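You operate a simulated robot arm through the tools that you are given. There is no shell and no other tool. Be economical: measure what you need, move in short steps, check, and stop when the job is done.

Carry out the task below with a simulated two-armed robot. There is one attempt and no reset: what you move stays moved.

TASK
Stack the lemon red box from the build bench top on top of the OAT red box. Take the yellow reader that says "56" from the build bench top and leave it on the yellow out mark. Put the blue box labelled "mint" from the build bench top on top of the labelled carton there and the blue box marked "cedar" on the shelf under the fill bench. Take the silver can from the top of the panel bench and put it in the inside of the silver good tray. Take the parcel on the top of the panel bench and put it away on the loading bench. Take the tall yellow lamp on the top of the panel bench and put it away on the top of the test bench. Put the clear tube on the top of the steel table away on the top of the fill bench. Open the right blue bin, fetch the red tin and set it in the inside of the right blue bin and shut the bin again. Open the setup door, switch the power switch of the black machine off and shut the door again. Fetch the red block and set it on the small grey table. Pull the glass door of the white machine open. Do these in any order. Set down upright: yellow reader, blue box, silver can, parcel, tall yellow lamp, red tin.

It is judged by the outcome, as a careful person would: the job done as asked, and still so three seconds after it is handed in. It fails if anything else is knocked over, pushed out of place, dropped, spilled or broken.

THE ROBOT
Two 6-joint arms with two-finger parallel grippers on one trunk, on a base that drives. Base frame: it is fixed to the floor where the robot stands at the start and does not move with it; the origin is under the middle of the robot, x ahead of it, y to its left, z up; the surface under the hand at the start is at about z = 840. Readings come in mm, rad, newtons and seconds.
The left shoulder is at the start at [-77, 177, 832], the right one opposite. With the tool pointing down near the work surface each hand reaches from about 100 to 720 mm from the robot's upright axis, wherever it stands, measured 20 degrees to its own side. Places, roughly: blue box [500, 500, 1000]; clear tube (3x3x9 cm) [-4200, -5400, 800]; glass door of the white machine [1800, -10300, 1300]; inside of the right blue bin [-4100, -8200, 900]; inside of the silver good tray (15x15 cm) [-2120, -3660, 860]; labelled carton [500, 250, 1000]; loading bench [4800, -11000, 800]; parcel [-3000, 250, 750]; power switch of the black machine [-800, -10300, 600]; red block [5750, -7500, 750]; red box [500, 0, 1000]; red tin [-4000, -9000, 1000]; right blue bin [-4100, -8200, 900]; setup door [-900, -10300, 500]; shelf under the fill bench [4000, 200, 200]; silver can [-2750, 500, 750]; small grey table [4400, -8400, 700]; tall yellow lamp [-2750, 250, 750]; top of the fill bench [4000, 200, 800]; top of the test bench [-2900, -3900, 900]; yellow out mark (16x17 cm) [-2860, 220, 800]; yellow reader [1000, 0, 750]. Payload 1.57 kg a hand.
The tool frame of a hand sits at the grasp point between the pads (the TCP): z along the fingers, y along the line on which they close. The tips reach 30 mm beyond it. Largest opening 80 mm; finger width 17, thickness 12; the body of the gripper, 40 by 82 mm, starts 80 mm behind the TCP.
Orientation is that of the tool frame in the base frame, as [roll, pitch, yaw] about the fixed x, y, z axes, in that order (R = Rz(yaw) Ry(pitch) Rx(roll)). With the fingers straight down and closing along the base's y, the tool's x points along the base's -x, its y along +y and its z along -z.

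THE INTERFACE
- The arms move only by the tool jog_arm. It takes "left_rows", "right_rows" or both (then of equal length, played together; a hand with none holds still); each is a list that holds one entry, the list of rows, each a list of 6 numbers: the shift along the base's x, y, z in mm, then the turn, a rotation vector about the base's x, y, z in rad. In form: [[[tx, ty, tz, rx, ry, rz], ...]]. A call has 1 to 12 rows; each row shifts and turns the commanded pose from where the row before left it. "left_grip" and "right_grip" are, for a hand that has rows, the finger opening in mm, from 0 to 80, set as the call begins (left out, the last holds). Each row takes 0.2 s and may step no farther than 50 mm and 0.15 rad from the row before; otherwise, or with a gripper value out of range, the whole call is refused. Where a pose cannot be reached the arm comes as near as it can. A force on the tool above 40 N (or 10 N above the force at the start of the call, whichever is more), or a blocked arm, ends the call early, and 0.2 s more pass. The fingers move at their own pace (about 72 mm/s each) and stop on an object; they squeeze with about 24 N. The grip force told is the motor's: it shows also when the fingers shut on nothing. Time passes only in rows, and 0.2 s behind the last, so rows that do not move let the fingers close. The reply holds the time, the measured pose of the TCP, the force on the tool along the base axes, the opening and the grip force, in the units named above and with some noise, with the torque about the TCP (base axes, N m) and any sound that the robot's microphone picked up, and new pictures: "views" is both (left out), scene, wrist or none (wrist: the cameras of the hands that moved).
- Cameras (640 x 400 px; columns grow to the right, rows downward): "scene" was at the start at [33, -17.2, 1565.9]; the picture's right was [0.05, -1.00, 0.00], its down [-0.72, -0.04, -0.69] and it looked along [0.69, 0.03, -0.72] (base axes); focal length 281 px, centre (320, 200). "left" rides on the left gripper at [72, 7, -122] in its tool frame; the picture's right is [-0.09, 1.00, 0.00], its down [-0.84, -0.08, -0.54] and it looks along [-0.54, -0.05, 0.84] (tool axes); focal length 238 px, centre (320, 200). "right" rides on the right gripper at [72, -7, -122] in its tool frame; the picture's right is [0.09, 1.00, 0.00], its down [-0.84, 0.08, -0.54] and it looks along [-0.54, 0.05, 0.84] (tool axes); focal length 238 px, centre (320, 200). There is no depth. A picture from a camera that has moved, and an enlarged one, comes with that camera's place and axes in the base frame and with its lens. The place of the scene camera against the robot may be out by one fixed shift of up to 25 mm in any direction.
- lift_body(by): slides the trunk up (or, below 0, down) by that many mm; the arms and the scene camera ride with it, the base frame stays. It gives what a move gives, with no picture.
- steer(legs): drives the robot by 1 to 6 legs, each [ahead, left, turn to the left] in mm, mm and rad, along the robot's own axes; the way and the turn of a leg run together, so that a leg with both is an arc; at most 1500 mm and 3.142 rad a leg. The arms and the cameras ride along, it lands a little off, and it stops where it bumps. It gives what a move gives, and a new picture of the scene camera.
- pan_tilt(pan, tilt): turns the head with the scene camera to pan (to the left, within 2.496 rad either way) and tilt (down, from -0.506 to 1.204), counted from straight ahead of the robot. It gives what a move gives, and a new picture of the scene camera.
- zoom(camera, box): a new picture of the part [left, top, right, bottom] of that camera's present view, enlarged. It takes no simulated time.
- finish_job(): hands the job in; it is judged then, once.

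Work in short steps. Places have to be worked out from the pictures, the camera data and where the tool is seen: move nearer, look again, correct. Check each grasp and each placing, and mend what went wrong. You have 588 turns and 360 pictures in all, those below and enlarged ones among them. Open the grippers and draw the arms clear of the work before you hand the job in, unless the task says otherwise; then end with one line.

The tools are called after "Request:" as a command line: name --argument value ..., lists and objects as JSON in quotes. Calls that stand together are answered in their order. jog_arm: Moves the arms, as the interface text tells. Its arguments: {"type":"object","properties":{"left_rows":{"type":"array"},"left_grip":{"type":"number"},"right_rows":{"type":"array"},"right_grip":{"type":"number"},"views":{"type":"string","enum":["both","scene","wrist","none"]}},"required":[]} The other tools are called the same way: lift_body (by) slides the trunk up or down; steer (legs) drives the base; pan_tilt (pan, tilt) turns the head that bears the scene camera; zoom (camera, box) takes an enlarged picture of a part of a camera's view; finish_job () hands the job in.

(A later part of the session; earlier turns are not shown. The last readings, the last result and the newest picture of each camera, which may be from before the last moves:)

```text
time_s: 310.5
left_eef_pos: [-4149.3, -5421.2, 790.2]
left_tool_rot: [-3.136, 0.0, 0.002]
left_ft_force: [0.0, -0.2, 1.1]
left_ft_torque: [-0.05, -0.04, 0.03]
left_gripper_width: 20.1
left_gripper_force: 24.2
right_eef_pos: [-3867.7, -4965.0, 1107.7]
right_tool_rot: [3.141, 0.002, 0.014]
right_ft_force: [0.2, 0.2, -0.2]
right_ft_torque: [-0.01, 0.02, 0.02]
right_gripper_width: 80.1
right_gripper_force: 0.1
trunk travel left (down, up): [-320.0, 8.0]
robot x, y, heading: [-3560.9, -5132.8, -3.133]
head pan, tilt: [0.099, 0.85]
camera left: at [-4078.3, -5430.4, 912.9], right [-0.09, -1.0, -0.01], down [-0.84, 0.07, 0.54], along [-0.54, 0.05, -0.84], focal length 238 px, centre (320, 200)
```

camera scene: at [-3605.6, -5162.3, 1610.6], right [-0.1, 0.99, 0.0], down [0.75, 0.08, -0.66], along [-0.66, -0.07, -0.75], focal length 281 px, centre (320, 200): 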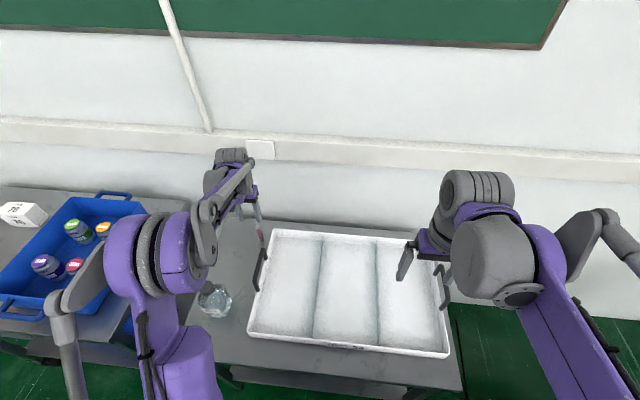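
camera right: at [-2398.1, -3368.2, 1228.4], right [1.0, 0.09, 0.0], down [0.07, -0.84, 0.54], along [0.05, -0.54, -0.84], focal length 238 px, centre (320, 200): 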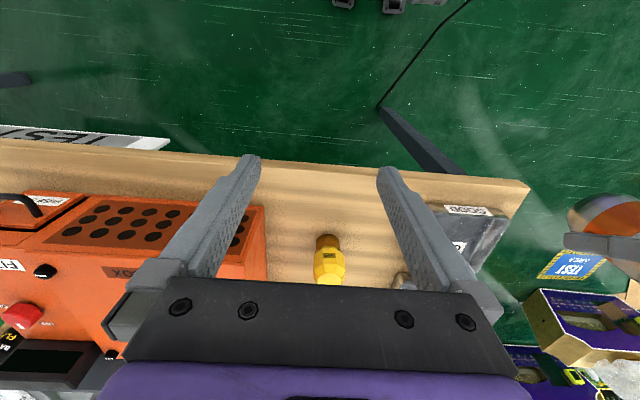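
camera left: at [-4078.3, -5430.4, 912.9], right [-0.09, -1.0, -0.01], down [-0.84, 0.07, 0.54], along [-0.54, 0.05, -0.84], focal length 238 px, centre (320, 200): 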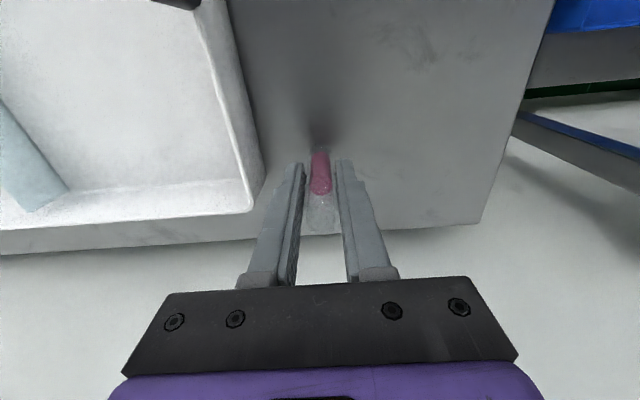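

Tube gripped (20 mm). Lift it straight up and retract.

Request:
jog_arm --left_rows '[[[0, 0, 45, 0, 0, 0], [0, 0, 45, 0, 0, 0], [0, 0, 45, 0, 0, 0], [0, 0, 45, 0, 0, 0], [0, 0, 45, 0, 0, 0], [35, 10, 30, 0, 0, 0], [40, 20, 20, 0, 0, 0], [40, 20, 0, 0, 0, 0], [40, 20, 0, 0, 0, 0], [40, 20, 0, 0, 0, 0]]]'

Request:
steer --legs '[[-800, 0, 0], [-1350, -350, 0], [0, 0, -1.575], [1500, 0, 0], [350, 0, 0], [0, -750, 0]]'

```text
time_s: 312.7
left_eef_pos: [-3951.8, -5332.6, 1063.3]
left_tool_rot: [-3.137, 0.0, 0.001]
left_ft_force: [0.1, 0.2, -0.1]
left_ft_torque: [0.04, 0.06, -0.04]
left_gripper_width: 20.5
left_gripper_force: 24.2
right_eef_pos: [-3866.9, -4963.8, 1108.0]
right_tool_rot: [-3.141, 0.002, 0.015]
right_ft_force: [0.5, 0.1, 0.0]
right_ft_torque: [0.02, 0.0, 0.01]
right_gripper_width: 80.0
right_gripper_force: 0.1
trunk travel left (down, up): [-320.0, 8.0]
robot x, y, heading: [-3566.6, -5131.1, -3.136]
head pan, tilt: [0.099, 0.85]
camera scene: at [-3604.2, -5162.1, 1610.6], right [-0.1, 0.99, 0.0], down [0.75, 0.08, -0.66], along [-0.66, -0.07, -0.75], focal length 281 px, centre (320, 200)
camera left: at [-3880.5, -5340.2, 1186.5], right [-0.09, -1.0, -0.01], down [-0.84, 0.07, 0.54], along [-0.54, 0.05, -0.84], focal length 238 px, centre (320, 200)
```

scene: 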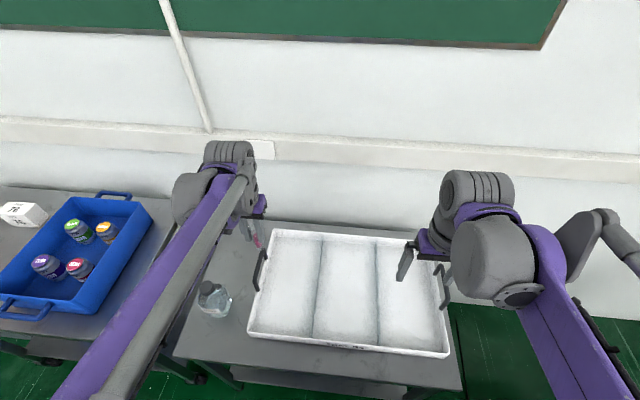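
left: 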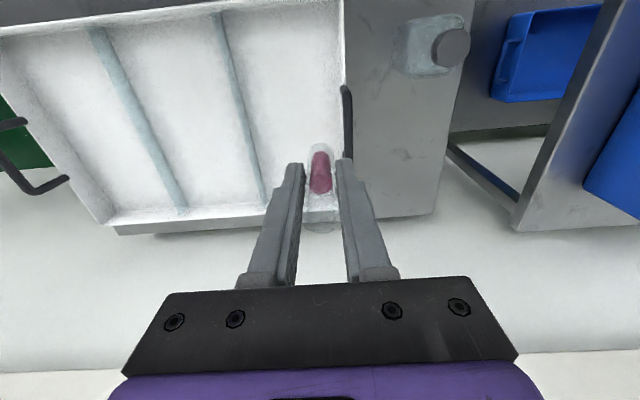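

```text
time_s: 343.0
left_eef_pos: [-740.4, -2590.0, 1063.2]
left_tool_rot: [-3.137, 0.0, -1.613]
left_ft_force: [0.2, 0.2, -0.2]
left_ft_torque: [0.03, -0.03, -0.01]
left_gripper_width: 20.3
left_gripper_force: 23.4
right_eef_pos: [-377.0, -2692.0, 1107.3]
right_tool_rot: [-3.141, 0.0, -1.6]
right_ft_force: [-0.1, 0.0, -0.8]
right_ft_torque: [0.0, 0.02, 0.02]
right_gripper_width: 80.2
right_gripper_force: 0.1
trunk travel left (down, up): [-320.0, 8.0]
robot x, y, heading: [-560.6, -2988.1, 1.532]
head pan, tilt: [0.099, 0.85]
camera scene: at [-570.8, -2973.0, 1610.6], right [1.0, 0.06, 0.0], down [0.05, -0.75, -0.66], along [-0.04, 0.66, -0.75], focal length 281 px, centre (320, 200)
```

scene: 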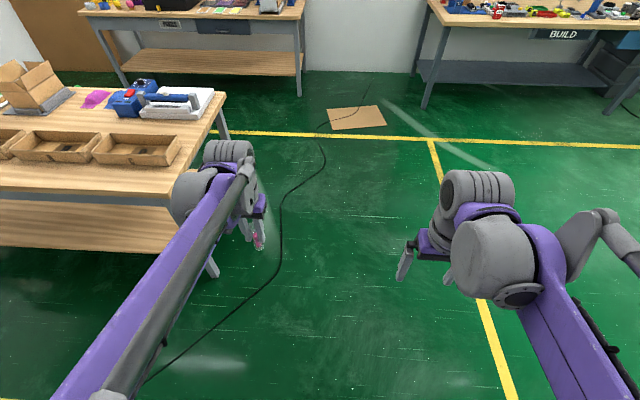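

Continue north then west to the panel bench.

Request:
steer --legs '[[1500, 0, 0.03], [500, 0, 0], [0, 0, 1.575], [1500, 0, 0], [900, 0, 0], [0, 0, -1.571]]'

```text
time_s: 371.7
left_eef_pos: [-3034.7, -480.3, 1063.2]
left_tool_rot: [-3.135, 0.001, -1.667]
left_ft_force: [-0.5, 0.3, -0.1]
left_ft_torque: [0.0, 0.01, -0.02]
left_gripper_width: 20.2
left_gripper_force: 23.8
right_eef_pos: [-2677.8, -601.9, 1105.9]
right_tool_rot: [3.141, 0.003, -1.655]
right_ft_force: [0.0, 0.3, 0.9]
right_ft_torque: [0.01, -0.01, -0.01]
right_gripper_width: 80.0
right_gripper_force: 0.0
trunk travel left (down, up): [-320.0, 8.0]
robot x, y, heading: [-2875.6, -888.1, 1.474]
head pan, tilt: [0.099, 0.85]
camera scene: at [-2885.8, -873.8, 1610.6], right [1.0, 0.01, 0.0], down [0.0, -0.75, -0.66], along [0.0, 0.66, -0.75], focal length 281 px, centre (320, 200)
```

scene: 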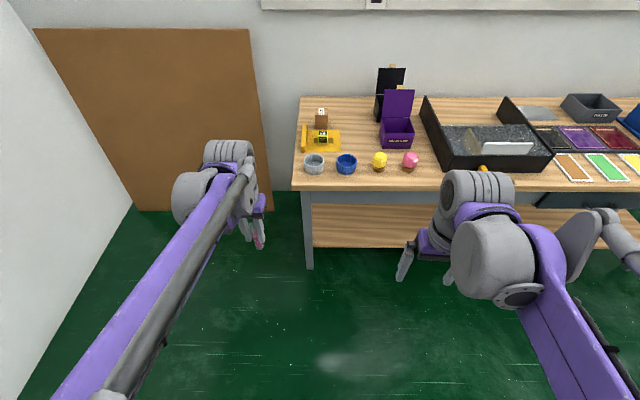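

Straighten and drive up to the bench for the parcel with the right hand.

Request:
steer --legs '[[0, 115, 0.097], [560, 0, 0]]'

Request:
jog_arm --right_rows '[[[-20, 45, 0, 0, 0, 0], [-20, 45, 0, 0, 0, 0], [-20, 45, 0, 0, 0, 0], [-20, 45, 0, 0, 0, 0], [0, 45, 0, 0, 0, 0], [0, 0, 0, 0, 0, 0]]]'

```text
time_s: 376.1
left_eef_pos: [-3191.4, 54.4, 1062.9]
left_tool_rot: [-3.137, -0.001, -1.572]
left_ft_force: [0.2, 0.0, -0.7]
left_ft_torque: [0.0, -0.02, 0.01]
left_gripper_width: 20.2
left_gripper_force: 23.8
right_eef_pos: [-2823.1, -32.7, 1106.7]
right_tool_rot: [-3.142, 0.002, -1.559]
right_ft_force: [0.4, -0.3, -0.3]
right_ft_torque: [0.0, 0.01, 0.01]
right_gripper_width: 80.1
right_gripper_force: 0.1
trunk travel left (down, up): [-320.0, 8.0]
robot x, y, heading: [-2993.9, -337.3, 1.575]
head pan, tilt: [0.099, 0.85]
camera scene: at [-3007.0, -321.3, 1610.5], right [0.99, 0.1, 0.0], down [0.08, -0.75, -0.66], along [-0.07, 0.66, -0.75], focal length 281 px, centre (320, 200)
```

scene: 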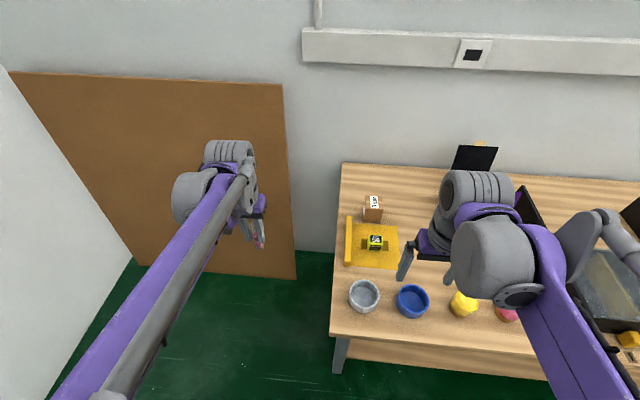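

```text
time_s: 377.5
left_eef_pos: [-3191.2, 54.0, 1062.2]
left_tool_rot: [-3.138, 0.001, -1.573]
left_ft_force: [0.6, 0.5, 0.1]
left_ft_torque: [0.01, -0.02, -0.05]
left_gripper_width: 20.0
left_gripper_force: 23.4
right_eef_pos: [-2906.7, 193.0, 1105.7]
right_tool_rot: [-3.141, 0.003, -1.559]
right_ft_force: [0.1, 0.2, 0.3]
right_ft_torque: [0.02, 0.01, -0.04]
right_gripper_width: 80.1
right_gripper_force: 0.1
trunk travel left (down, up): [-320.0, 8.0]
robot x, y, heading: [-2994.6, -335.7, 1.574]
head pan, tilt: [0.099, 0.85]
camera scene: at [-3007.0, -322.2, 1610.6], right [0.99, 0.1, 0.0], down [0.08, -0.75, -0.66], along [-0.07, 0.66, -0.75], focal length 281 px, centre (320, 200)
camera right: at [-2898.3, 121.2, 1226.0], right [-0.99, -0.1, 0.0], down [-0.09, 0.83, 0.54], along [-0.06, 0.54, -0.84], focal length 238 px, centre (320, 200)
```

scene: 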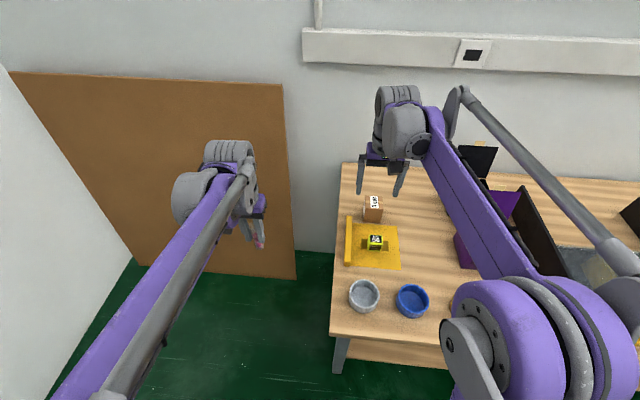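
right: 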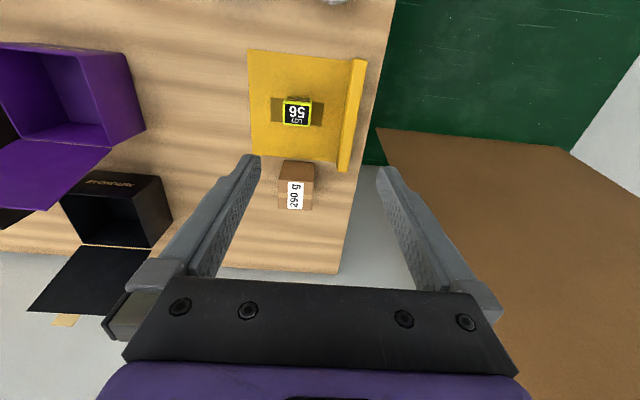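

Parcel ≈60×60×74 mm, centre ≈[-2880,342]. Move above and check.

Request:
jog_arm --right_rows '[[[9, 45, 0, 0, 0, 0], [9, 45, 0, 0, 0, 0], [9, 45, 0, 0, 0, 0], [0, 14, -40, 0, 0, 0], [0, 0, -45, 0, 0, 0], [0, 0, -45, 0, 0, 0], [0, 0, 0, 0, 0, 0]]]' --views "wrist"

```text
time_s: 379.1
left_eef_pos: [-3191.4, 55.0, 1063.3]
left_tool_rot: [-3.137, 0.0, -1.572]
left_ft_force: [1.0, -0.6, -0.8]
left_ft_torque: [0.01, -0.03, 0.01]
left_gripper_width: 19.9
left_gripper_force: 23.7
right_eef_pos: [-2874.9, 341.9, 972.3]
right_tool_rot: [3.142, 0.002, -1.558]
right_ft_force: [0.0, -1.1, -0.5]
right_ft_torque: [0.0, 0.01, 0.01]
right_gripper_width: 80.1
right_gripper_force: 0.1
trunk travel left (down, up): [-320.0, 8.0]
robot x, y, heading: [-2992.1, -331.6, 1.575]
head pan, tilt: [0.099, 0.85]
camera right: at [-2867.3, 269.7, 1093.2], right [-0.99, -0.1, 0.0], down [-0.09, 0.84, 0.54], along [-0.06, 0.54, -0.84], focal length 238 px, centre (320, 200)
```

right: 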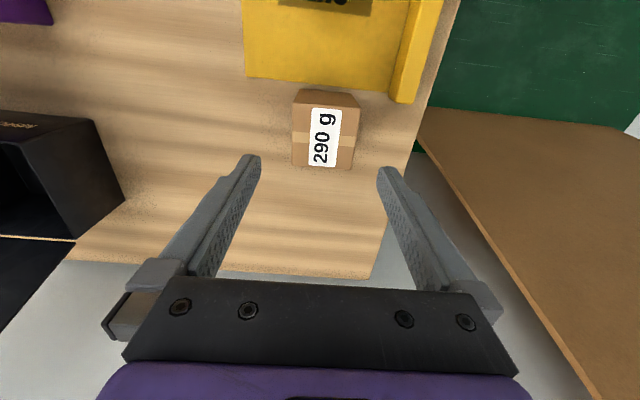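

Centred; small yaw 0.08. Descend and grip.

Request:
jog_arm --right_rows '[[[-4, 1, -45, 0, 0, 0.08], [0, 0, -45, 0, 0, 0], [0, 0, -38, 0, 0, 0], [0, 0, 0, 0, 0, 0]]]' --views "none"

Request:
jog_arm --right_rows '[[[0, 0, 0, 0, 0, 0], [0, 0, 0, 0, 0, 0], [0, 0, 0, 0, 0, 0]]]' --right_grip 0 --views "wrist"

```text
time_s: 380.1
left_eef_pos: [-3191.5, 54.3, 1064.1]
left_tool_rot: [-3.136, -0.001, -1.573]
left_ft_force: [0.8, 0.0, 0.1]
left_ft_torque: [0.04, -0.02, 0.04]
left_gripper_width: 20.2
left_gripper_force: 23.9
right_eef_pos: [-2880.9, 342.2, 847.6]
right_tool_rot: [3.141, 0.001, -1.479]
right_ft_force: [0.1, 0.4, 0.3]
right_ft_torque: [0.02, -0.02, 0.02]
right_gripper_width: 79.9
right_gripper_force: 0.1
trunk travel left (down, up): [-320.0, 8.0]
robot x, y, heading: [-2995.5, -332.6, 1.568]
head pan, tilt: [0.099, 0.85]
```

```text
time_s: 380.9
left_eef_pos: [-3191.3, 55.2, 1062.6]
left_tool_rot: [-3.137, -0.003, -1.572]
left_ft_force: [0.5, -1.2, 0.1]
left_ft_torque: [0.0, -0.02, -0.01]
left_gripper_width: 20.0
left_gripper_force: 24.2
right_eef_pos: [-2881.8, 342.6, 848.9]
right_tool_rot: [3.14, 0.003, -1.479]
right_ft_force: [-0.2, -0.7, -0.3]
right_ft_torque: [0.02, -0.07, -0.04]
right_gripper_width: 60.8
right_gripper_force: 23.9
trunk travel left (down, up): [-320.0, 8.0]
robot x, y, heading: [-2997.0, -333.4, 1.576]
head pan, tilt: [0.099, 0.85]
camera right: at [-2866.5, 270.9, 969.6], right [-0.98, -0.18, 0.0], down [-0.15, 0.83, 0.54], along [-0.1, 0.53, -0.84], focal length 238 px, centre (320, 200)
```

right: 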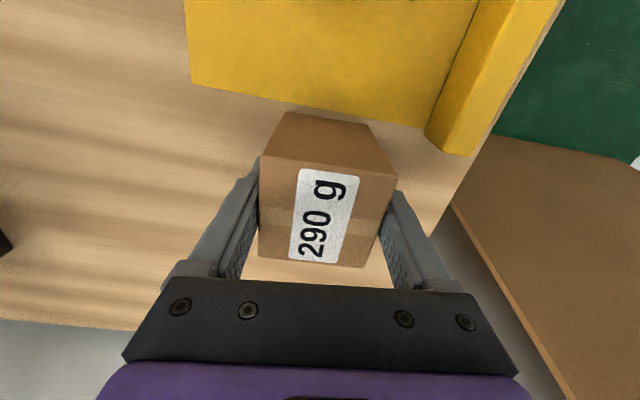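

Parcel gripped. Lift, retract, and drive to the fill bench.

Request:
jog_arm --right_rows '[[[0, 0, 45, 0, 0, 0], [0, 0, 45, 0, 0, 0], [0, 0, 45, 0, 0, 0], [0, 0, 45, 0, 0, 0], [0, -20, 40, 0, 0, 0], [0, -45, 20, 0, 0, 0], [0, -45, 0, 0, 0, 0], [0, -45, 0, 0, 0, 0], [0, -45, 0, 0, 0, 0], [0, -45, 0, 0, 0, 0], [0, -45, 0, 0, 0, 0]]]' --views "wrist"

Request:
steer --legs '[[-620, 0, 0], [0, 0, -1.571], [1500, 0, 0], [1500, 0, 0], [1500, 0, 0]]'

```text
time_s: 383.3
left_eef_pos: [-3190.7, 52.9, 1063.7]
left_tool_rot: [-3.139, 0.0, -1.572]
left_ft_force: [0.0, -0.3, 0.3]
left_ft_torque: [-0.02, -0.01, -0.02]
left_gripper_width: 20.2
left_gripper_force: 23.7
right_eef_pos: [-2882.9, 51.5, 1092.2]
right_tool_rot: [-3.141, 0.001, -1.479]
right_ft_force: [0.4, 0.2, -2.4]
right_ft_torque: [0.0, -0.01, 0.0]
right_gripper_width: 61.0
right_gripper_force: 23.6
trunk travel left (down, up): [-320.0, 8.0]
robot x, y, heading: [-2995.3, -334.0, 1.576]
head pan, tilt: [0.099, 0.85]
camera right: at [-2868.4, -19.5, 1213.5], right [-0.98, -0.18, 0.0], down [-0.15, 0.82, 0.54], along [-0.1, 0.53, -0.84], focal length 238 px, centre (320, 200)
```

right: 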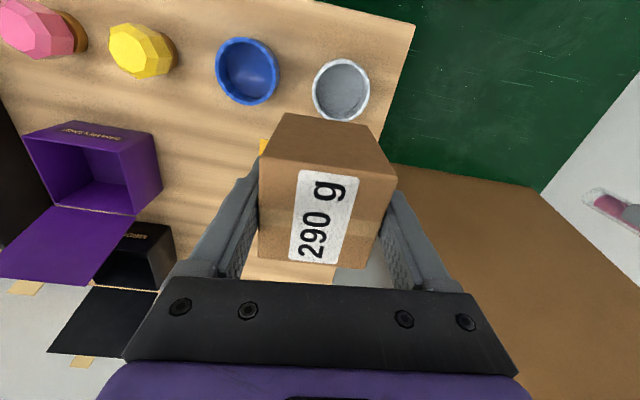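

```text
time_s: 411.9
left_eef_pos: [1915.5, -783.5, 1063.0]
left_tool_rot: [-3.136, -0.001, 3.136]
left_ft_force: [-0.2, 0.4, 0.0]
left_ft_torque: [0.0, -0.01, -0.01]
left_gripper_width: 20.2
left_gripper_force: 24.1
right_eef_pos: [1914.8, -1092.7, 1092.5]
right_tool_rot: [3.141, 0.002, -3.055]
right_ft_force: [0.4, 0.8, -2.3]
right_ft_torque: [0.01, -0.05, -0.01]
right_gripper_width: 60.4
right_gripper_force: 23.9
trunk travel left (down, up): [-320.0, 8.0]
robot x, y, heading: [1526.5, -980.9, -0.003]
head pan, tilt: [0.099, 0.85]
camera scene: at [1553.9, -993.7, 1610.5], right [0.1, -1.0, 0.0], down [-0.75, -0.07, -0.66], along [0.66, 0.06, -0.75], focal length 281 px, centre (320, 200)
```

scene: 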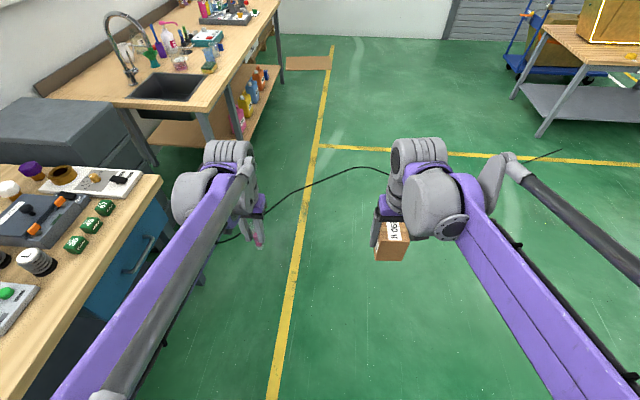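

Continue to the fill bench's right end and face it.

Request:
steer --legs '[[1500, 0, 0], [1500, 0, 0], [120, 0, 0], [0, 0, 1.571]]'

```text
time_s: 431.0
left_eef_pos: [4434.6, -575.3, 1064.2]
left_tool_rot: [-3.136, -0.002, -1.546]
left_ft_force: [0.2, 0.5, -0.7]
left_ft_torque: [-0.02, -0.01, -0.02]
left_gripper_width: 20.5
left_gripper_force: 24.3
right_eef_pos: [4743.4, -569.5, 1093.6]
right_tool_rot: [-3.141, 0.001, -1.453]
right_ft_force: [-0.4, -0.6, -2.5]
right_ft_torque: [-0.02, 0.0, -0.02]
right_gripper_width: 60.0
right_gripper_force: 24.3
trunk travel left (down, up): [-320.0, 8.0]
robot x, y, heading: [4639.3, -959.3, 1.599]
head pan, tilt: [0.099, 0.85]
camera scene: at [4627.1, -946.2, 1610.6], right [0.99, 0.13, 0.0], down [0.09, -0.75, -0.66], along [-0.08, 0.65, -0.75], focal length 281 px, centre (320, 200)
```

scene: 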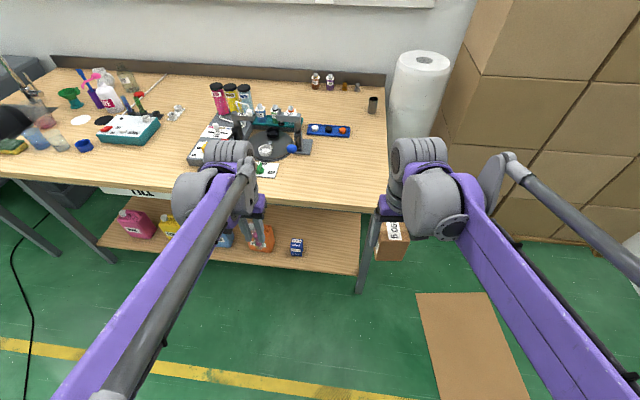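

Free space at the bench's right part, ≈[4600,-100]. Drive ahead and bring the tube over.

Request:
steer --legs '[[340, -60, -0.028]]'

Request:
jog_arm --left_rows '[[[20, 40, 0, 0, 0, 0], [20, 40, 0, 0, 0, 0], [20, 40, 0, 0, 0, 0], [10, 30, 0, 0, 0, 0], [0, 0, 0, 0, 0, 0]]]'

```text
time_s: 433.3
left_eef_pos: [4502.9, -222.7, 1063.0]
left_tool_rot: [-3.137, -0.001, -1.577]
left_ft_force: [0.3, -0.7, 0.4]
left_ft_torque: [0.0, 0.01, -0.01]
left_gripper_width: 20.1
left_gripper_force: 24.1
right_eef_pos: [4811.3, -226.2, 1092.6]
right_tool_rot: [-3.141, -0.001, -1.486]
right_ft_force: [-0.1, 0.2, -2.7]
right_ft_torque: [0.01, 0.02, 0.05]
right_gripper_width: 59.9
right_gripper_force: 23.6
trunk travel left (down, up): [-320.0, 8.0]
robot x, y, heading: [4701.1, -614.3, 1.569]
head pan, tilt: [0.099, 0.85]
camera scene: at [4685.2, -600.2, 1610.4], right [1.0, 0.09, 0.0], down [0.07, -0.75, -0.66], along [-0.06, 0.66, -0.75], focal length 281 px, centre (320, 200)
```

scene: 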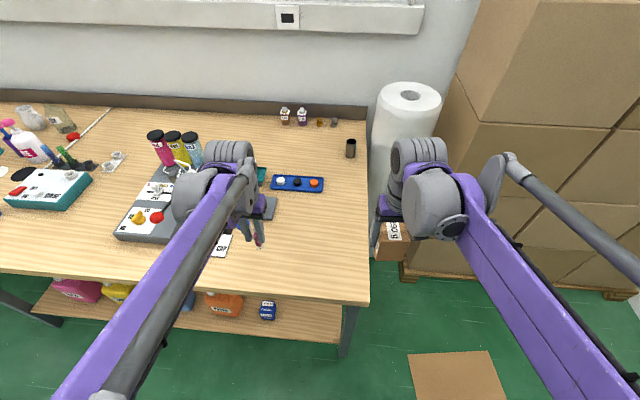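

```text
time_s: 434.5
left_eef_pos: [4571.9, -70.7, 1064.8]
left_tool_rot: [-3.137, -0.002, -1.579]
left_ft_force: [-1.0, -0.8, -0.1]
left_ft_torque: [0.04, -0.03, -0.01]
left_gripper_width: 20.2
left_gripper_force: 24.3
right_eef_pos: [4812.2, -226.2, 1092.6]
right_tool_rot: [-3.141, 0.002, -1.486]
right_ft_force: [0.2, 0.8, -2.3]
right_ft_torque: [0.01, 0.0, 0.03]
right_gripper_width: 59.6
right_gripper_force: 23.9
trunk travel left (down, up): [-320.0, 8.0]
robot x, y, heading: [4698.5, -610.9, 1.566]
head pan, tilt: [0.099, 0.85]
camera scene: at [4685.1, -600.5, 1610.6], right [1.0, 0.09, 0.0], down [0.07, -0.75, -0.66], along [-0.06, 0.66, -0.75], focal length 281 px, centre (320, 200)
camera left: at [4564.0, -145.2, 1187.6], right [-1.0, 0.1, -0.01], down [0.08, 0.84, 0.54], along [0.06, 0.54, -0.84], focal length 238 px, centre (320, 200)
```

scene: 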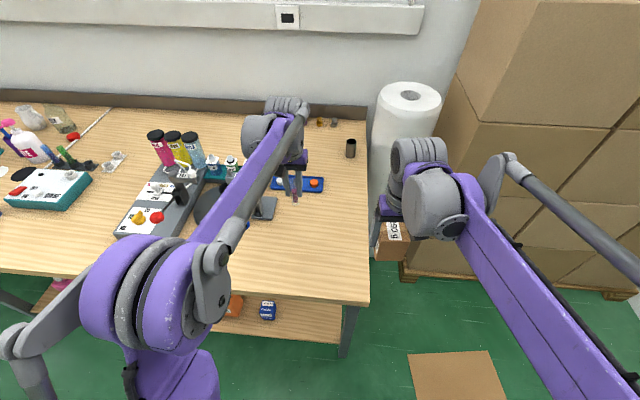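
left: 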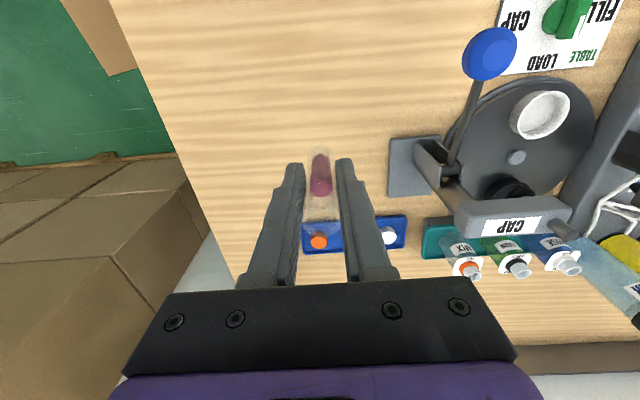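

Shift to a clear spot [4610,-115] away from the capper and lower the tube.

Request:
jog_arm --left_rows '[[[38, -25, 0, 0, 0, 0], [0, -20, -40, 0, 0, 0], [0, 0, -45, 0, 0, 0], [0, 0, -40, 0, 0, 0], [0, 0, -15, 0, 0, 0], [0, 0, 0, 0, 0, 0]]]' --views "wrist"

```text
time_s: 435.9
left_eef_pos: [4612.4, -119.0, 925.9]
left_tool_rot: [-3.137, -0.002, -1.579]
left_ft_force: [0.2, -0.7, -0.9]
left_ft_torque: [0.04, -0.01, 0.04]
left_gripper_width: 20.4
left_gripper_force: 23.8
right_eef_pos: [4811.2, -225.8, 1093.0]
right_tool_rot: [-3.141, 0.0, -1.485]
right_ft_force: [0.5, 0.4, -2.2]
right_ft_torque: [0.04, -0.01, 0.01]
right_gripper_width: 59.8
right_gripper_force: 23.6
trunk travel left (down, up): [-320.0, 8.0]
robot x, y, heading: [4702.3, -612.3, 1.563]
head pan, tilt: [0.099, 0.85]
camera left: at [4605.0, -191.1, 1048.3], right [-1.0, 0.1, -0.01], down [0.08, 0.84, 0.54], along [0.06, 0.54, -0.84], focal length 238 px, centre (320, 200)
```

left: 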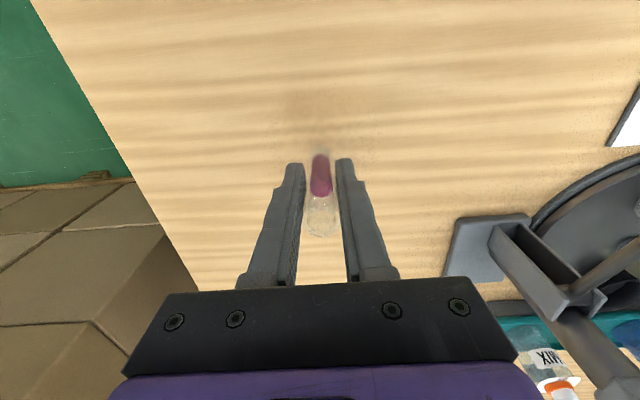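

Clear wood below. Lower gently to contact.

Request:
jog_arm --left_rows '[[[0, 0, -10, 0, 0, 0], [0, 0, -4, 0, 0, 0], [0, 0, -3, 0, 0, 0], [0, 0, -3, 0, 0, 0], [0, 0, -3, 0, 0, 0], [0, 0, -3, 0, 0, 0], [0, 0, -3, 0, 0, 0], [0, 0, -3, 0, 0, 0], [0, 0, -3, 0, 0, 0], [0, 0, -3, 0, 0, 0]]]' --views "none"

```text
time_s: 438.1
left_eef_pos: [4612.5, -119.0, 885.2]
left_tool_rot: [-3.137, 0.002, -1.577]
left_ft_force: [-0.3, 0.6, 21.0]
left_ft_torque: [0.18, 0.02, 0.01]
left_gripper_width: 20.5
left_gripper_force: 24.3
right_eef_pos: [4811.6, -226.9, 1092.5]
right_tool_rot: [-3.141, 0.003, -1.484]
right_ft_force: [0.7, 0.0, -2.7]
right_ft_torque: [-0.01, -0.03, 0.02]
right_gripper_width: 59.9
right_gripper_force: 23.9
trunk travel left (down, up): [-320.0, 8.0]
robot x, y, heading: [4702.3, -613.8, 1.56]
head pan, tilt: [0.099, 0.85]
```

Contact. Ease, open a little and rise.

Request:
jog_arm --left_rows '[[[0, 0, 1.5, 0, 0, 0], [0, 0, 0, 0, 0, 0]]]' --views "none"

Request:
jog_arm --left_rows '[[[0, 0, 0, 0, 0, 0], [0, 0, 0, 0, 0, 0], [0, 0, 25, 0, 0, 0], [0, 0, 45, 0, 0, 0], [0, 0, 45, 0, 0, 0], [0, 0, 40, 0, 0, 0], [0, -40, 0, 0, 0, 0], [0, 0, 0, 0, 0, 0]]]' --left_grip 60 --views "wrist"

```text
time_s: 438.7
left_eef_pos: [4612.2, -117.8, 886.4]
left_tool_rot: [-3.136, -0.001, -1.578]
left_ft_force: [-0.3, -0.3, -0.1]
left_ft_torque: [0.02, -0.03, -0.01]
left_gripper_width: 20.4
left_gripper_force: 23.9
right_eef_pos: [4811.8, -226.1, 1092.5]
right_tool_rot: [3.141, 0.0, -1.484]
right_ft_force: [-0.2, -0.4, -2.6]
right_ft_torque: [-0.01, 0.02, -0.03]
right_gripper_width: 59.8
right_gripper_force: 24.1
trunk travel left (down, up): [-320.0, 8.0]
robot x, y, heading: [4698.6, -611.3, 1.566]
head pan, tilt: [0.099, 0.85]
```

```text
time_s: 440.5
left_eef_pos: [4613.9, -160.8, 1041.0]
left_tool_rot: [-3.135, -0.001, -1.578]
left_ft_force: [-0.3, 0.9, 0.6]
left_ft_torque: [0.02, 0.03, 0.01]
left_gripper_width: 59.9
left_gripper_force: 0.0
right_eef_pos: [4812.2, -224.6, 1091.6]
right_tool_rot: [-3.141, -0.002, -1.486]
right_ft_force: [0.3, 0.9, -2.8]
right_ft_torque: [-0.03, 0.03, -0.02]
right_gripper_width: 59.8
right_gripper_force: 24.1
trunk travel left (down, up): [-320.0, 8.0]
robot x, y, heading: [4697.6, -610.9, 1.565]
head pan, tilt: [0.099, 0.85]
camera left: at [4606.1, -233.3, 1163.8], right [-1.0, 0.1, -0.01], down [0.08, 0.84, 0.54], along [0.06, 0.54, -0.84], focal length 238 px, centre (320, 200)
```

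left: 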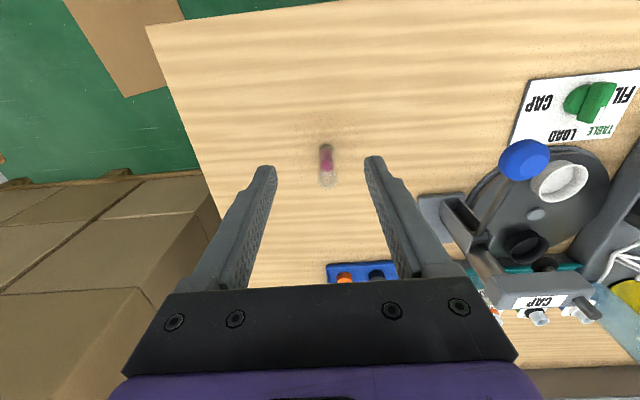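

Tube stands upright. Back out, turn to face south and look for a route.

Request:
steer --legs '[[-420, 0, 0], [0, 0, 3.1]]'

Request:
pan_tilt --pan 0.0 --tilt 0.25

Request:
pan_tilt --pan -0.9 --tilt 0.3

```text
time_s: 450.4
left_eef_pos: [4769.5, -1489.4, 1040.9]
left_tool_rot: [-3.136, -0.002, 1.534]
left_ft_force: [0.4, -0.6, 0.2]
left_ft_torque: [-0.03, -0.02, 0.04]
left_gripper_width: 60.0
left_gripper_force: 0.1
right_eef_pos: [4573.1, -1418.0, 1093.2]
right_tool_rot: [3.142, 0.0, 1.627]
right_ft_force: [-0.2, -0.8, -2.5]
right_ft_torque: [0.0, 0.02, -0.02]
right_gripper_width: 59.7
right_gripper_force: 24.3
trunk travel left (down, up): [-320.0, 8.0]
robot x, y, heading: [4696.0, -1034.4, -1.606]
head pan, tilt: [0.099, 0.85]
camera scene: at [4697.3, -1090.2, 1610.6], right [-1.0, -0.06, 0.0], down [-0.05, 0.75, -0.66], along [0.04, -0.66, -0.75], focal length 281 px, centre (320, 200)
```

scene: 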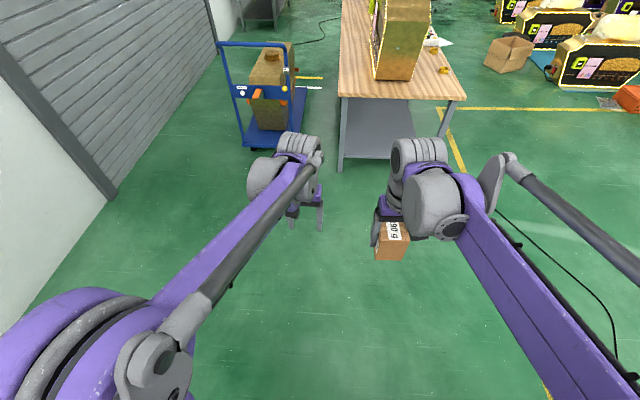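

```text
time_s: 451.4
left_eef_pos: [4768.1, -1489.5, 1040.5]
left_tool_rot: [-3.137, 0.0, 1.534]
left_ft_force: [-0.1, 0.0, 0.3]
left_ft_torque: [0.02, -0.02, 0.0]
left_gripper_width: 60.0
left_gripper_force: 0.1
right_eef_pos: [4572.7, -1419.2, 1091.8]
right_tool_rot: [3.14, 0.0, 1.627]
right_ft_force: [-0.6, 0.3, -3.1]
right_ft_torque: [-0.01, -0.01, 0.01]
right_gripper_width: 59.8
right_gripper_force: 23.5
trunk travel left (down, up): [-320.0, 8.0]
robot x, y, heading: [4698.6, -1034.2, -1.606]
head pan, tilt: [0.0, 0.25]
camera scene: at [4689.0, -1105.6, 1663.6], right [-1.0, 0.03, 0.0], down [0.01, 0.25, -0.97], along [-0.03, -0.97, -0.25], focal length 281 px, centre (320, 200)
```

scene: 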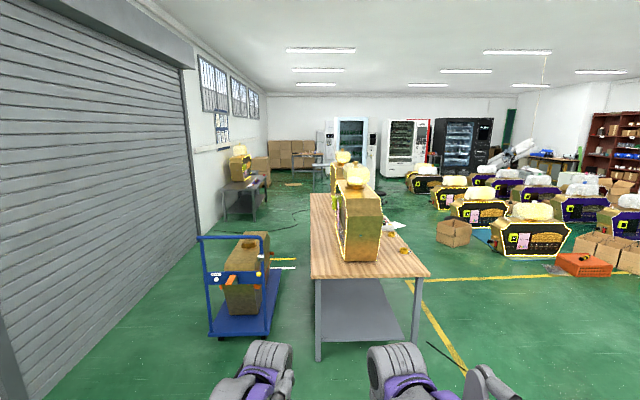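

```text
time_s: 452.6
left_eef_pos: [4768.2, -1488.5, 1040.8]
left_tool_rot: [-3.138, -0.002, 1.535]
left_ft_force: [0.0, -0.5, -0.5]
left_ft_torque: [-0.02, -0.02, -0.01]
left_gripper_width: 59.8
left_gripper_force: 0.1
right_eef_pos: [4571.8, -1418.7, 1093.1]
right_tool_rot: [3.142, 0.0, 1.626]
right_ft_force: [-0.3, 0.3, -3.0]
right_ft_torque: [0.01, 0.04, -0.02]
right_gripper_width: 60.0
right_gripper_force: 23.9
trunk travel left (down, up): [-320.0, 8.0]
robot x, y, heading: [4697.6, -1032.6, -1.61]
head pan, tilt: [-0.901, 0.3]
camera scene: at [4617.1, -1067.6, 1659.0], right [-0.59, 0.8, 0.0], down [0.24, 0.18, -0.96], along [-0.77, -0.57, -0.3], focal length 281 px, centre (320, 200)
```

scene: 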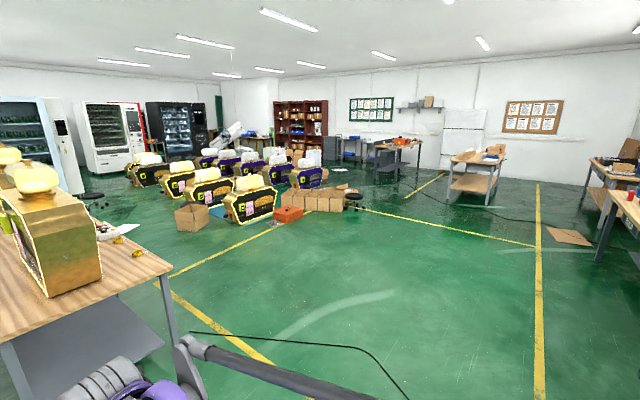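

A lane runs south at x≈3400 between the long bench and the machines. Drive there in steps.

Request:
steer --legs '[[0, -1300, 0.035], [1500, 0, 0], [1500, 0, 0]]'

Request:
pan_tilt --pan 0.3 --tilt 0.35

```text
time_s: 477.9
left_eef_pos: [3606.9, -4473.6, 1040.3]
left_tool_rot: [-3.135, -0.001, 1.556]
left_ft_force: [0.5, 0.6, -0.1]
left_ft_torque: [0.0, -0.03, -0.05]
left_gripper_width: 60.0
left_gripper_force: 0.1
right_eef_pos: [3408.8, -4407.4, 1093.0]
right_tool_rot: [3.14, -0.001, 1.651]
right_ft_force: [-0.1, -0.5, -2.6]
right_ft_torque: [0.07, 0.01, 0.03]
right_gripper_width: 59.7
right_gripper_force: 24.5
trunk travel left (down, up): [-320.0, 8.0]
robot x, y, heading: [3521.7, -4022.1, -1.583]
head pan, tilt: [-0.901, 0.3]
camera scene: at [3444.6, -4055.8, 1658.9], right [-0.61, 0.79, 0.0], down [0.23, 0.18, -0.96], along [-0.75, -0.59, -0.3], focal length 281 px, centre (320, 200)
```

scene: 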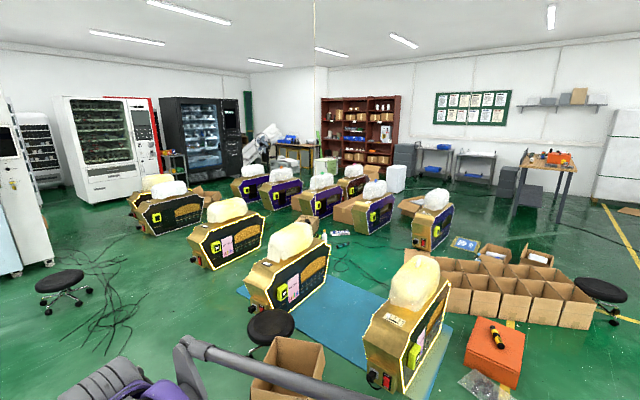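

```text
time_s: 479.3
left_eef_pos: [3607.0, -4474.5, 1041.5]
left_tool_rot: [-3.137, -0.003, 1.56]
left_ft_force: [0.1, 0.8, -0.4]
left_ft_torque: [0.02, 0.01, 0.01]
left_gripper_width: 60.3
left_gripper_force: 0.0
right_eef_pos: [3409.9, -4406.2, 1092.6]
right_tool_rot: [3.141, 0.0, 1.652]
right_ft_force: [0.3, 0.1, -3.4]
right_ft_torque: [0.01, -0.02, 0.0]
right_gripper_width: 59.8
right_gripper_force: 24.0
trunk travel left (down, up): [-320.0, 8.0]
robot x, y, heading: [3531.7, -4022.7, -1.581]
head pan, tilt: [0.3, 0.351]
camera scene: at [3544.9, -4087.9, 1654.3], right [-0.96, -0.29, 0.0], down [-0.1, 0.33, -0.94], along [0.27, -0.9, -0.34], focal length 281 px, centre (320, 200)
```

scene: 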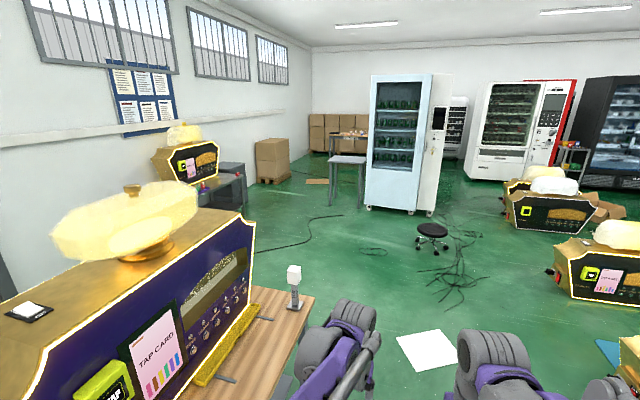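

Path noted: avoid the paper, stool, and cables as possible. Drive on south-east past the bench's end.

Request:
steer --legs '[[1000, 0, 0], [650, 300, 0], [600, 600, 0]]'

Request:
pan_tilt --pan 0.2 --tilt 0.35

```text
time_s: 493.4
left_eef_pos: [4448.6, -6745.4, 1040.2]
left_tool_rot: [-3.137, -0.002, 1.55]
left_ft_force: [-0.2, -0.3, 0.2]
left_ft_torque: [-0.01, -0.01, 0.02]
left_gripper_width: 60.1
left_gripper_force: 0.1
right_eef_pos: [4252.2, -6677.8, 1091.9]
right_tool_rot: [3.141, 0.0, 1.642]
right_ft_force: [-0.3, 0.5, -2.9]
right_ft_torque: [-0.03, 0.0, 0.01]
right_gripper_width: 59.9
right_gripper_force: 23.8
trunk travel left (down, up): [-320.0, 8.0]
robot x, y, heading: [4374.0, -6290.0, -1.583]
head pan, tilt: [0.3, 0.351]
camera scene: at [4391.2, -6360.0, 1654.2], right [-0.96, -0.28, 0.0], down [-0.1, 0.33, -0.94], along [0.26, -0.9, -0.34], focal length 281 px, centre (320, 200)
```

scene: 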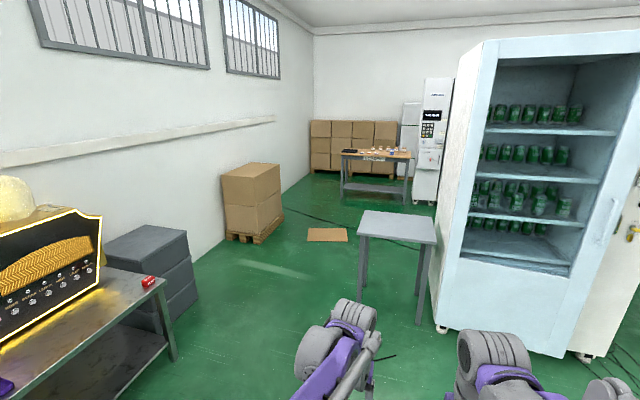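

```text
time_s: 494.1
left_eef_pos: [4449.6, -6747.5, 1041.2]
left_tool_rot: [-3.137, -0.002, 1.55]
left_ft_force: [-0.7, 0.3, 0.4]
left_ft_torque: [-0.01, 0.02, -0.01]
left_gripper_width: 60.0
left_gripper_force: 0.0
right_eef_pos: [4253.4, -6677.3, 1092.0]
right_tool_rot: [3.141, 0.0, 1.643]
right_ft_force: [-0.7, -0.2, -2.3]
right_ft_torque: [0.05, 0.02, -0.04]
right_gripper_width: 59.7
right_gripper_force: 23.7
trunk travel left (down, up): [-320.0, 8.0]
robot x, y, heading: [4370.8, -6291.7, -1.591]
head pan, tilt: [0.201, 0.351]
camera scene: at [4382.3, -6362.3, 1654.3], right [-0.98, -0.18, 0.0], down [-0.06, 0.34, -0.94], along [0.17, -0.92, -0.34], focal length 281 px, centre (320, 200)
```

scene: 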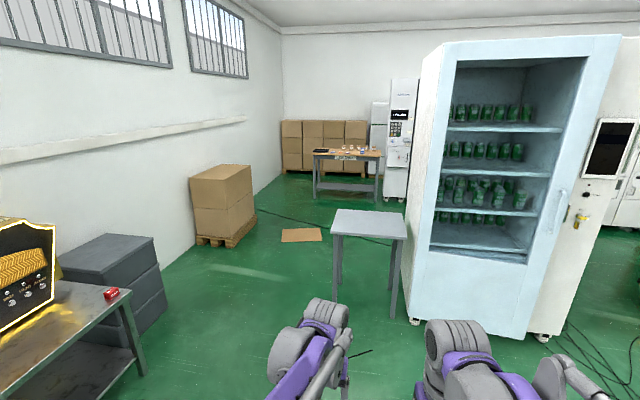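

Red block is on the steel desk at left. Zoom to gauge it.

Request:
zoom --camera "scene" --box '[0, 210, 200, 400]'

```text
2.11 times, centred on (100, 305) of scene
camera zoom: at [4382.3, -6362.3, 1654.3], right [-0.98, -0.18, 0.0], down [-0.06, 0.34, -0.94], along [0.17, -0.92, -0.34], focal length 592 px, centre (783, -21)
```

zoom: 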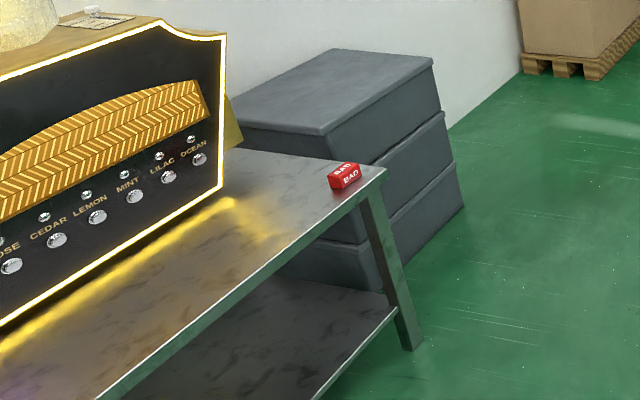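

Geometry (floor contact of the leg) suggests the desk is low, z≈600, block ≈[5770,-7435]. Drive to face it and lower the trunk.

Request:
steer --legs '[[1000, 500, 0], [220, 250, 0], [0, 0, 1.588]]'

Request:
lift_body --by -230

Request:
pan_tilt --pan 0.1 --tilt 0.8

```text
time_s: 506.2
left_eef_pos: [5581.9, -7401.8, 1040.1]
left_tool_rot: [-3.137, -0.003, -3.067]
left_ft_force: [-0.2, -0.9, 0.7]
left_ft_torque: [-0.03, 0.05, 0.01]
left_gripper_width: 59.9
left_gripper_force: 0.2
right_eef_pos: [5532.8, -7604.4, 1092.9]
right_tool_rot: [-3.141, 0.0, -2.973]
right_ft_force: [-0.2, -0.1, -3.2]
right_ft_torque: [0.0, -0.02, 0.0]
right_gripper_width: 59.7
right_gripper_force: 23.8
trunk travel left (down, up): [-320.0, 8.0]
robot x, y, heading: [5136.3, -7523.7, 0.078]
head pan, tilt: [0.201, 0.351]
camera scene: at [5177.9, -7521.9, 1654.3], right [0.27, -0.96, 0.0], down [-0.33, -0.09, -0.94], along [0.9, 0.26, -0.34], focal length 281 px, centre (320, 200)
```

scene: 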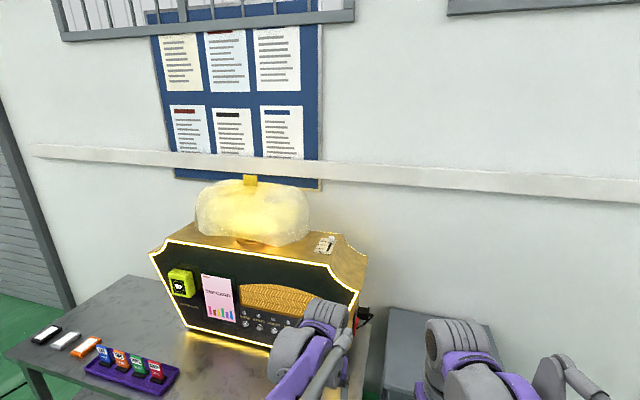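

```text
time_s: 508.6
left_eef_pos: [5581.9, -7401.3, 811.6]
left_tool_rot: [-3.138, 0.0, -3.066]
left_ft_force: [-1.2, -0.4, 0.2]
left_ft_torque: [-0.01, -0.01, 0.03]
left_gripper_width: 59.9
left_gripper_force: 0.1
right_eef_pos: [5532.9, -7603.3, 862.9]
right_tool_rot: [3.141, 0.001, -2.973]
right_ft_force: [0.3, 0.5, -2.3]
right_ft_torque: [0.0, -0.05, 0.03]
right_gripper_width: 59.9
right_gripper_force: 24.0
trunk travel left (down, up): [-90.0, 238.0]
robot x, y, heading: [5140.3, -7526.1, 0.069]
head pan, tilt: [0.201, 0.351]
```

```text
time_s: 509.5
left_eef_pos: [5580.9, -7401.6, 811.3]
left_tool_rot: [-3.137, -0.001, -3.067]
left_ft_force: [-0.4, 0.2, 0.5]
left_ft_torque: [0.03, -0.03, 0.01]
left_gripper_width: 60.0
left_gripper_force: 0.1
right_eef_pos: [5533.7, -7603.5, 863.2]
right_tool_rot: [3.141, 0.0, -2.974]
right_ft_force: [-0.5, 0.6, -3.7]
right_ft_torque: [0.03, 0.0, 0.01]
right_gripper_width: 59.8
right_gripper_force: 24.4
trunk travel left (down, up): [-90.0, 238.0]
robot x, y, heading: [5139.4, -7519.4, 0.08]
head pan, tilt: [0.099, 0.799]
camera scene: at [5194.5, -7531.1, 1376.6], right [0.18, -0.98, 0.0], down [-0.71, -0.13, -0.7], along [0.69, 0.12, -0.72], focal length 281 px, centre (320, 200)
```

scene: 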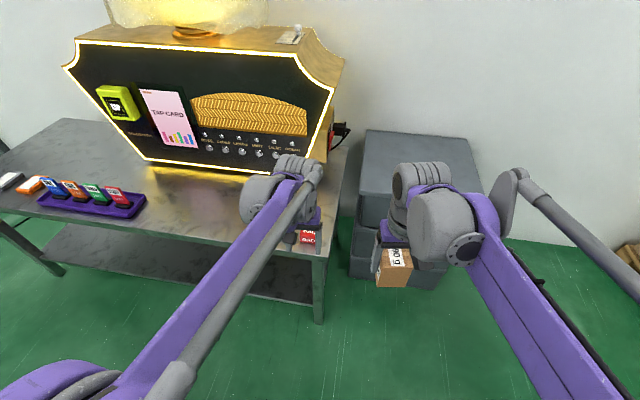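

Block visible near [5746,-7395]. Bring the left hand nearer and look.

Request:
jog_arm --left_rows '[[[40, 0, 0, 0, 0, 0], [40, 0, 0, 0, 0, 0], [30, 0, 0, 0, 0, 0], [0, 0, 0, 0, 0, 0]]]' --views "wrist"

```text
time_s: 510.5
left_eef_pos: [5688.5, -7402.3, 811.0]
left_tool_rot: [-3.135, -0.001, -3.065]
left_ft_force: [-0.3, 0.0, 0.4]
left_ft_torque: [-0.01, 0.01, -0.03]
left_gripper_width: 59.9
left_gripper_force: 0.1
right_eef_pos: [5531.7, -7603.7, 861.5]
right_tool_rot: [3.141, 0.001, -2.975]
right_ft_force: [-0.2, -0.2, -3.2]
right_ft_torque: [-0.02, -0.02, 0.02]
right_gripper_width: 59.8
right_gripper_force: 24.2
trunk travel left (down, up): [-90.0, 238.0]
robot x, y, heading: [5136.6, -7521.7, 0.081]
head pan, tilt: [0.099, 0.799]
camera left: at [5616.0, -7401.9, 934.1], right [0.02, 1.0, -0.01], down [0.84, -0.01, 0.54], along [0.54, -0.01, -0.84], focal length 238 px, centre (320, 200)
```

left: 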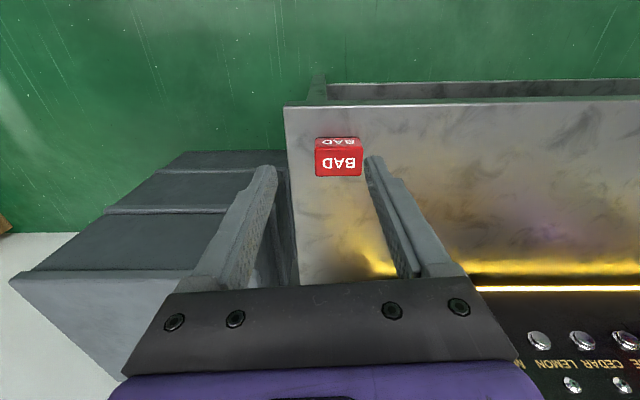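

Lower and move forward for a closer second view (parallax).

Request:
jog_arm --left_rows '[[[40, 15, 0, 0, 0, 0], [20, 10, -40, 0, 0, 0], [0, 0, -40, 0, 0, 0], [0, 0, -30, 0, 0, 0], [0, 0, 0, 0, 0, 0]]]' --left_grip 80 --views "wrist"

```text
time_s: 511.7
left_eef_pos: [5753.3, -7374.3, 698.0]
left_tool_rot: [-3.136, 0.0, -3.067]
left_ft_force: [-0.4, 0.5, 0.3]
left_ft_torque: [0.0, -0.02, 0.02]
left_gripper_width: 80.0
left_gripper_force: 0.0
right_eef_pos: [5532.5, -7603.7, 863.0]
right_tool_rot: [-3.141, 0.001, -2.974]
right_ft_force: [-0.1, -0.1, -2.0]
right_ft_torque: [0.01, -0.02, -0.01]
right_gripper_width: 59.6
right_gripper_force: 24.0
trunk travel left (down, up): [-90.0, 238.0]
robot x, y, heading: [5136.9, -7525.1, 0.072]
head pan, tilt: [0.099, 0.799]
camera left: at [5680.4, -7374.0, 822.8], right [0.02, 1.0, -0.01], down [0.84, -0.01, 0.54], along [0.54, -0.01, -0.84], focal length 238 px, centre (320, 200)
```

left: 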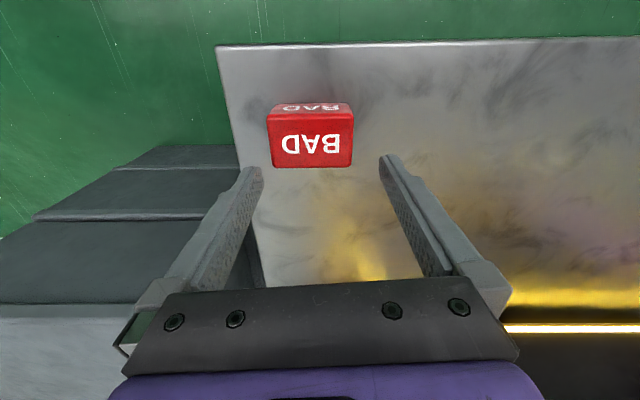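

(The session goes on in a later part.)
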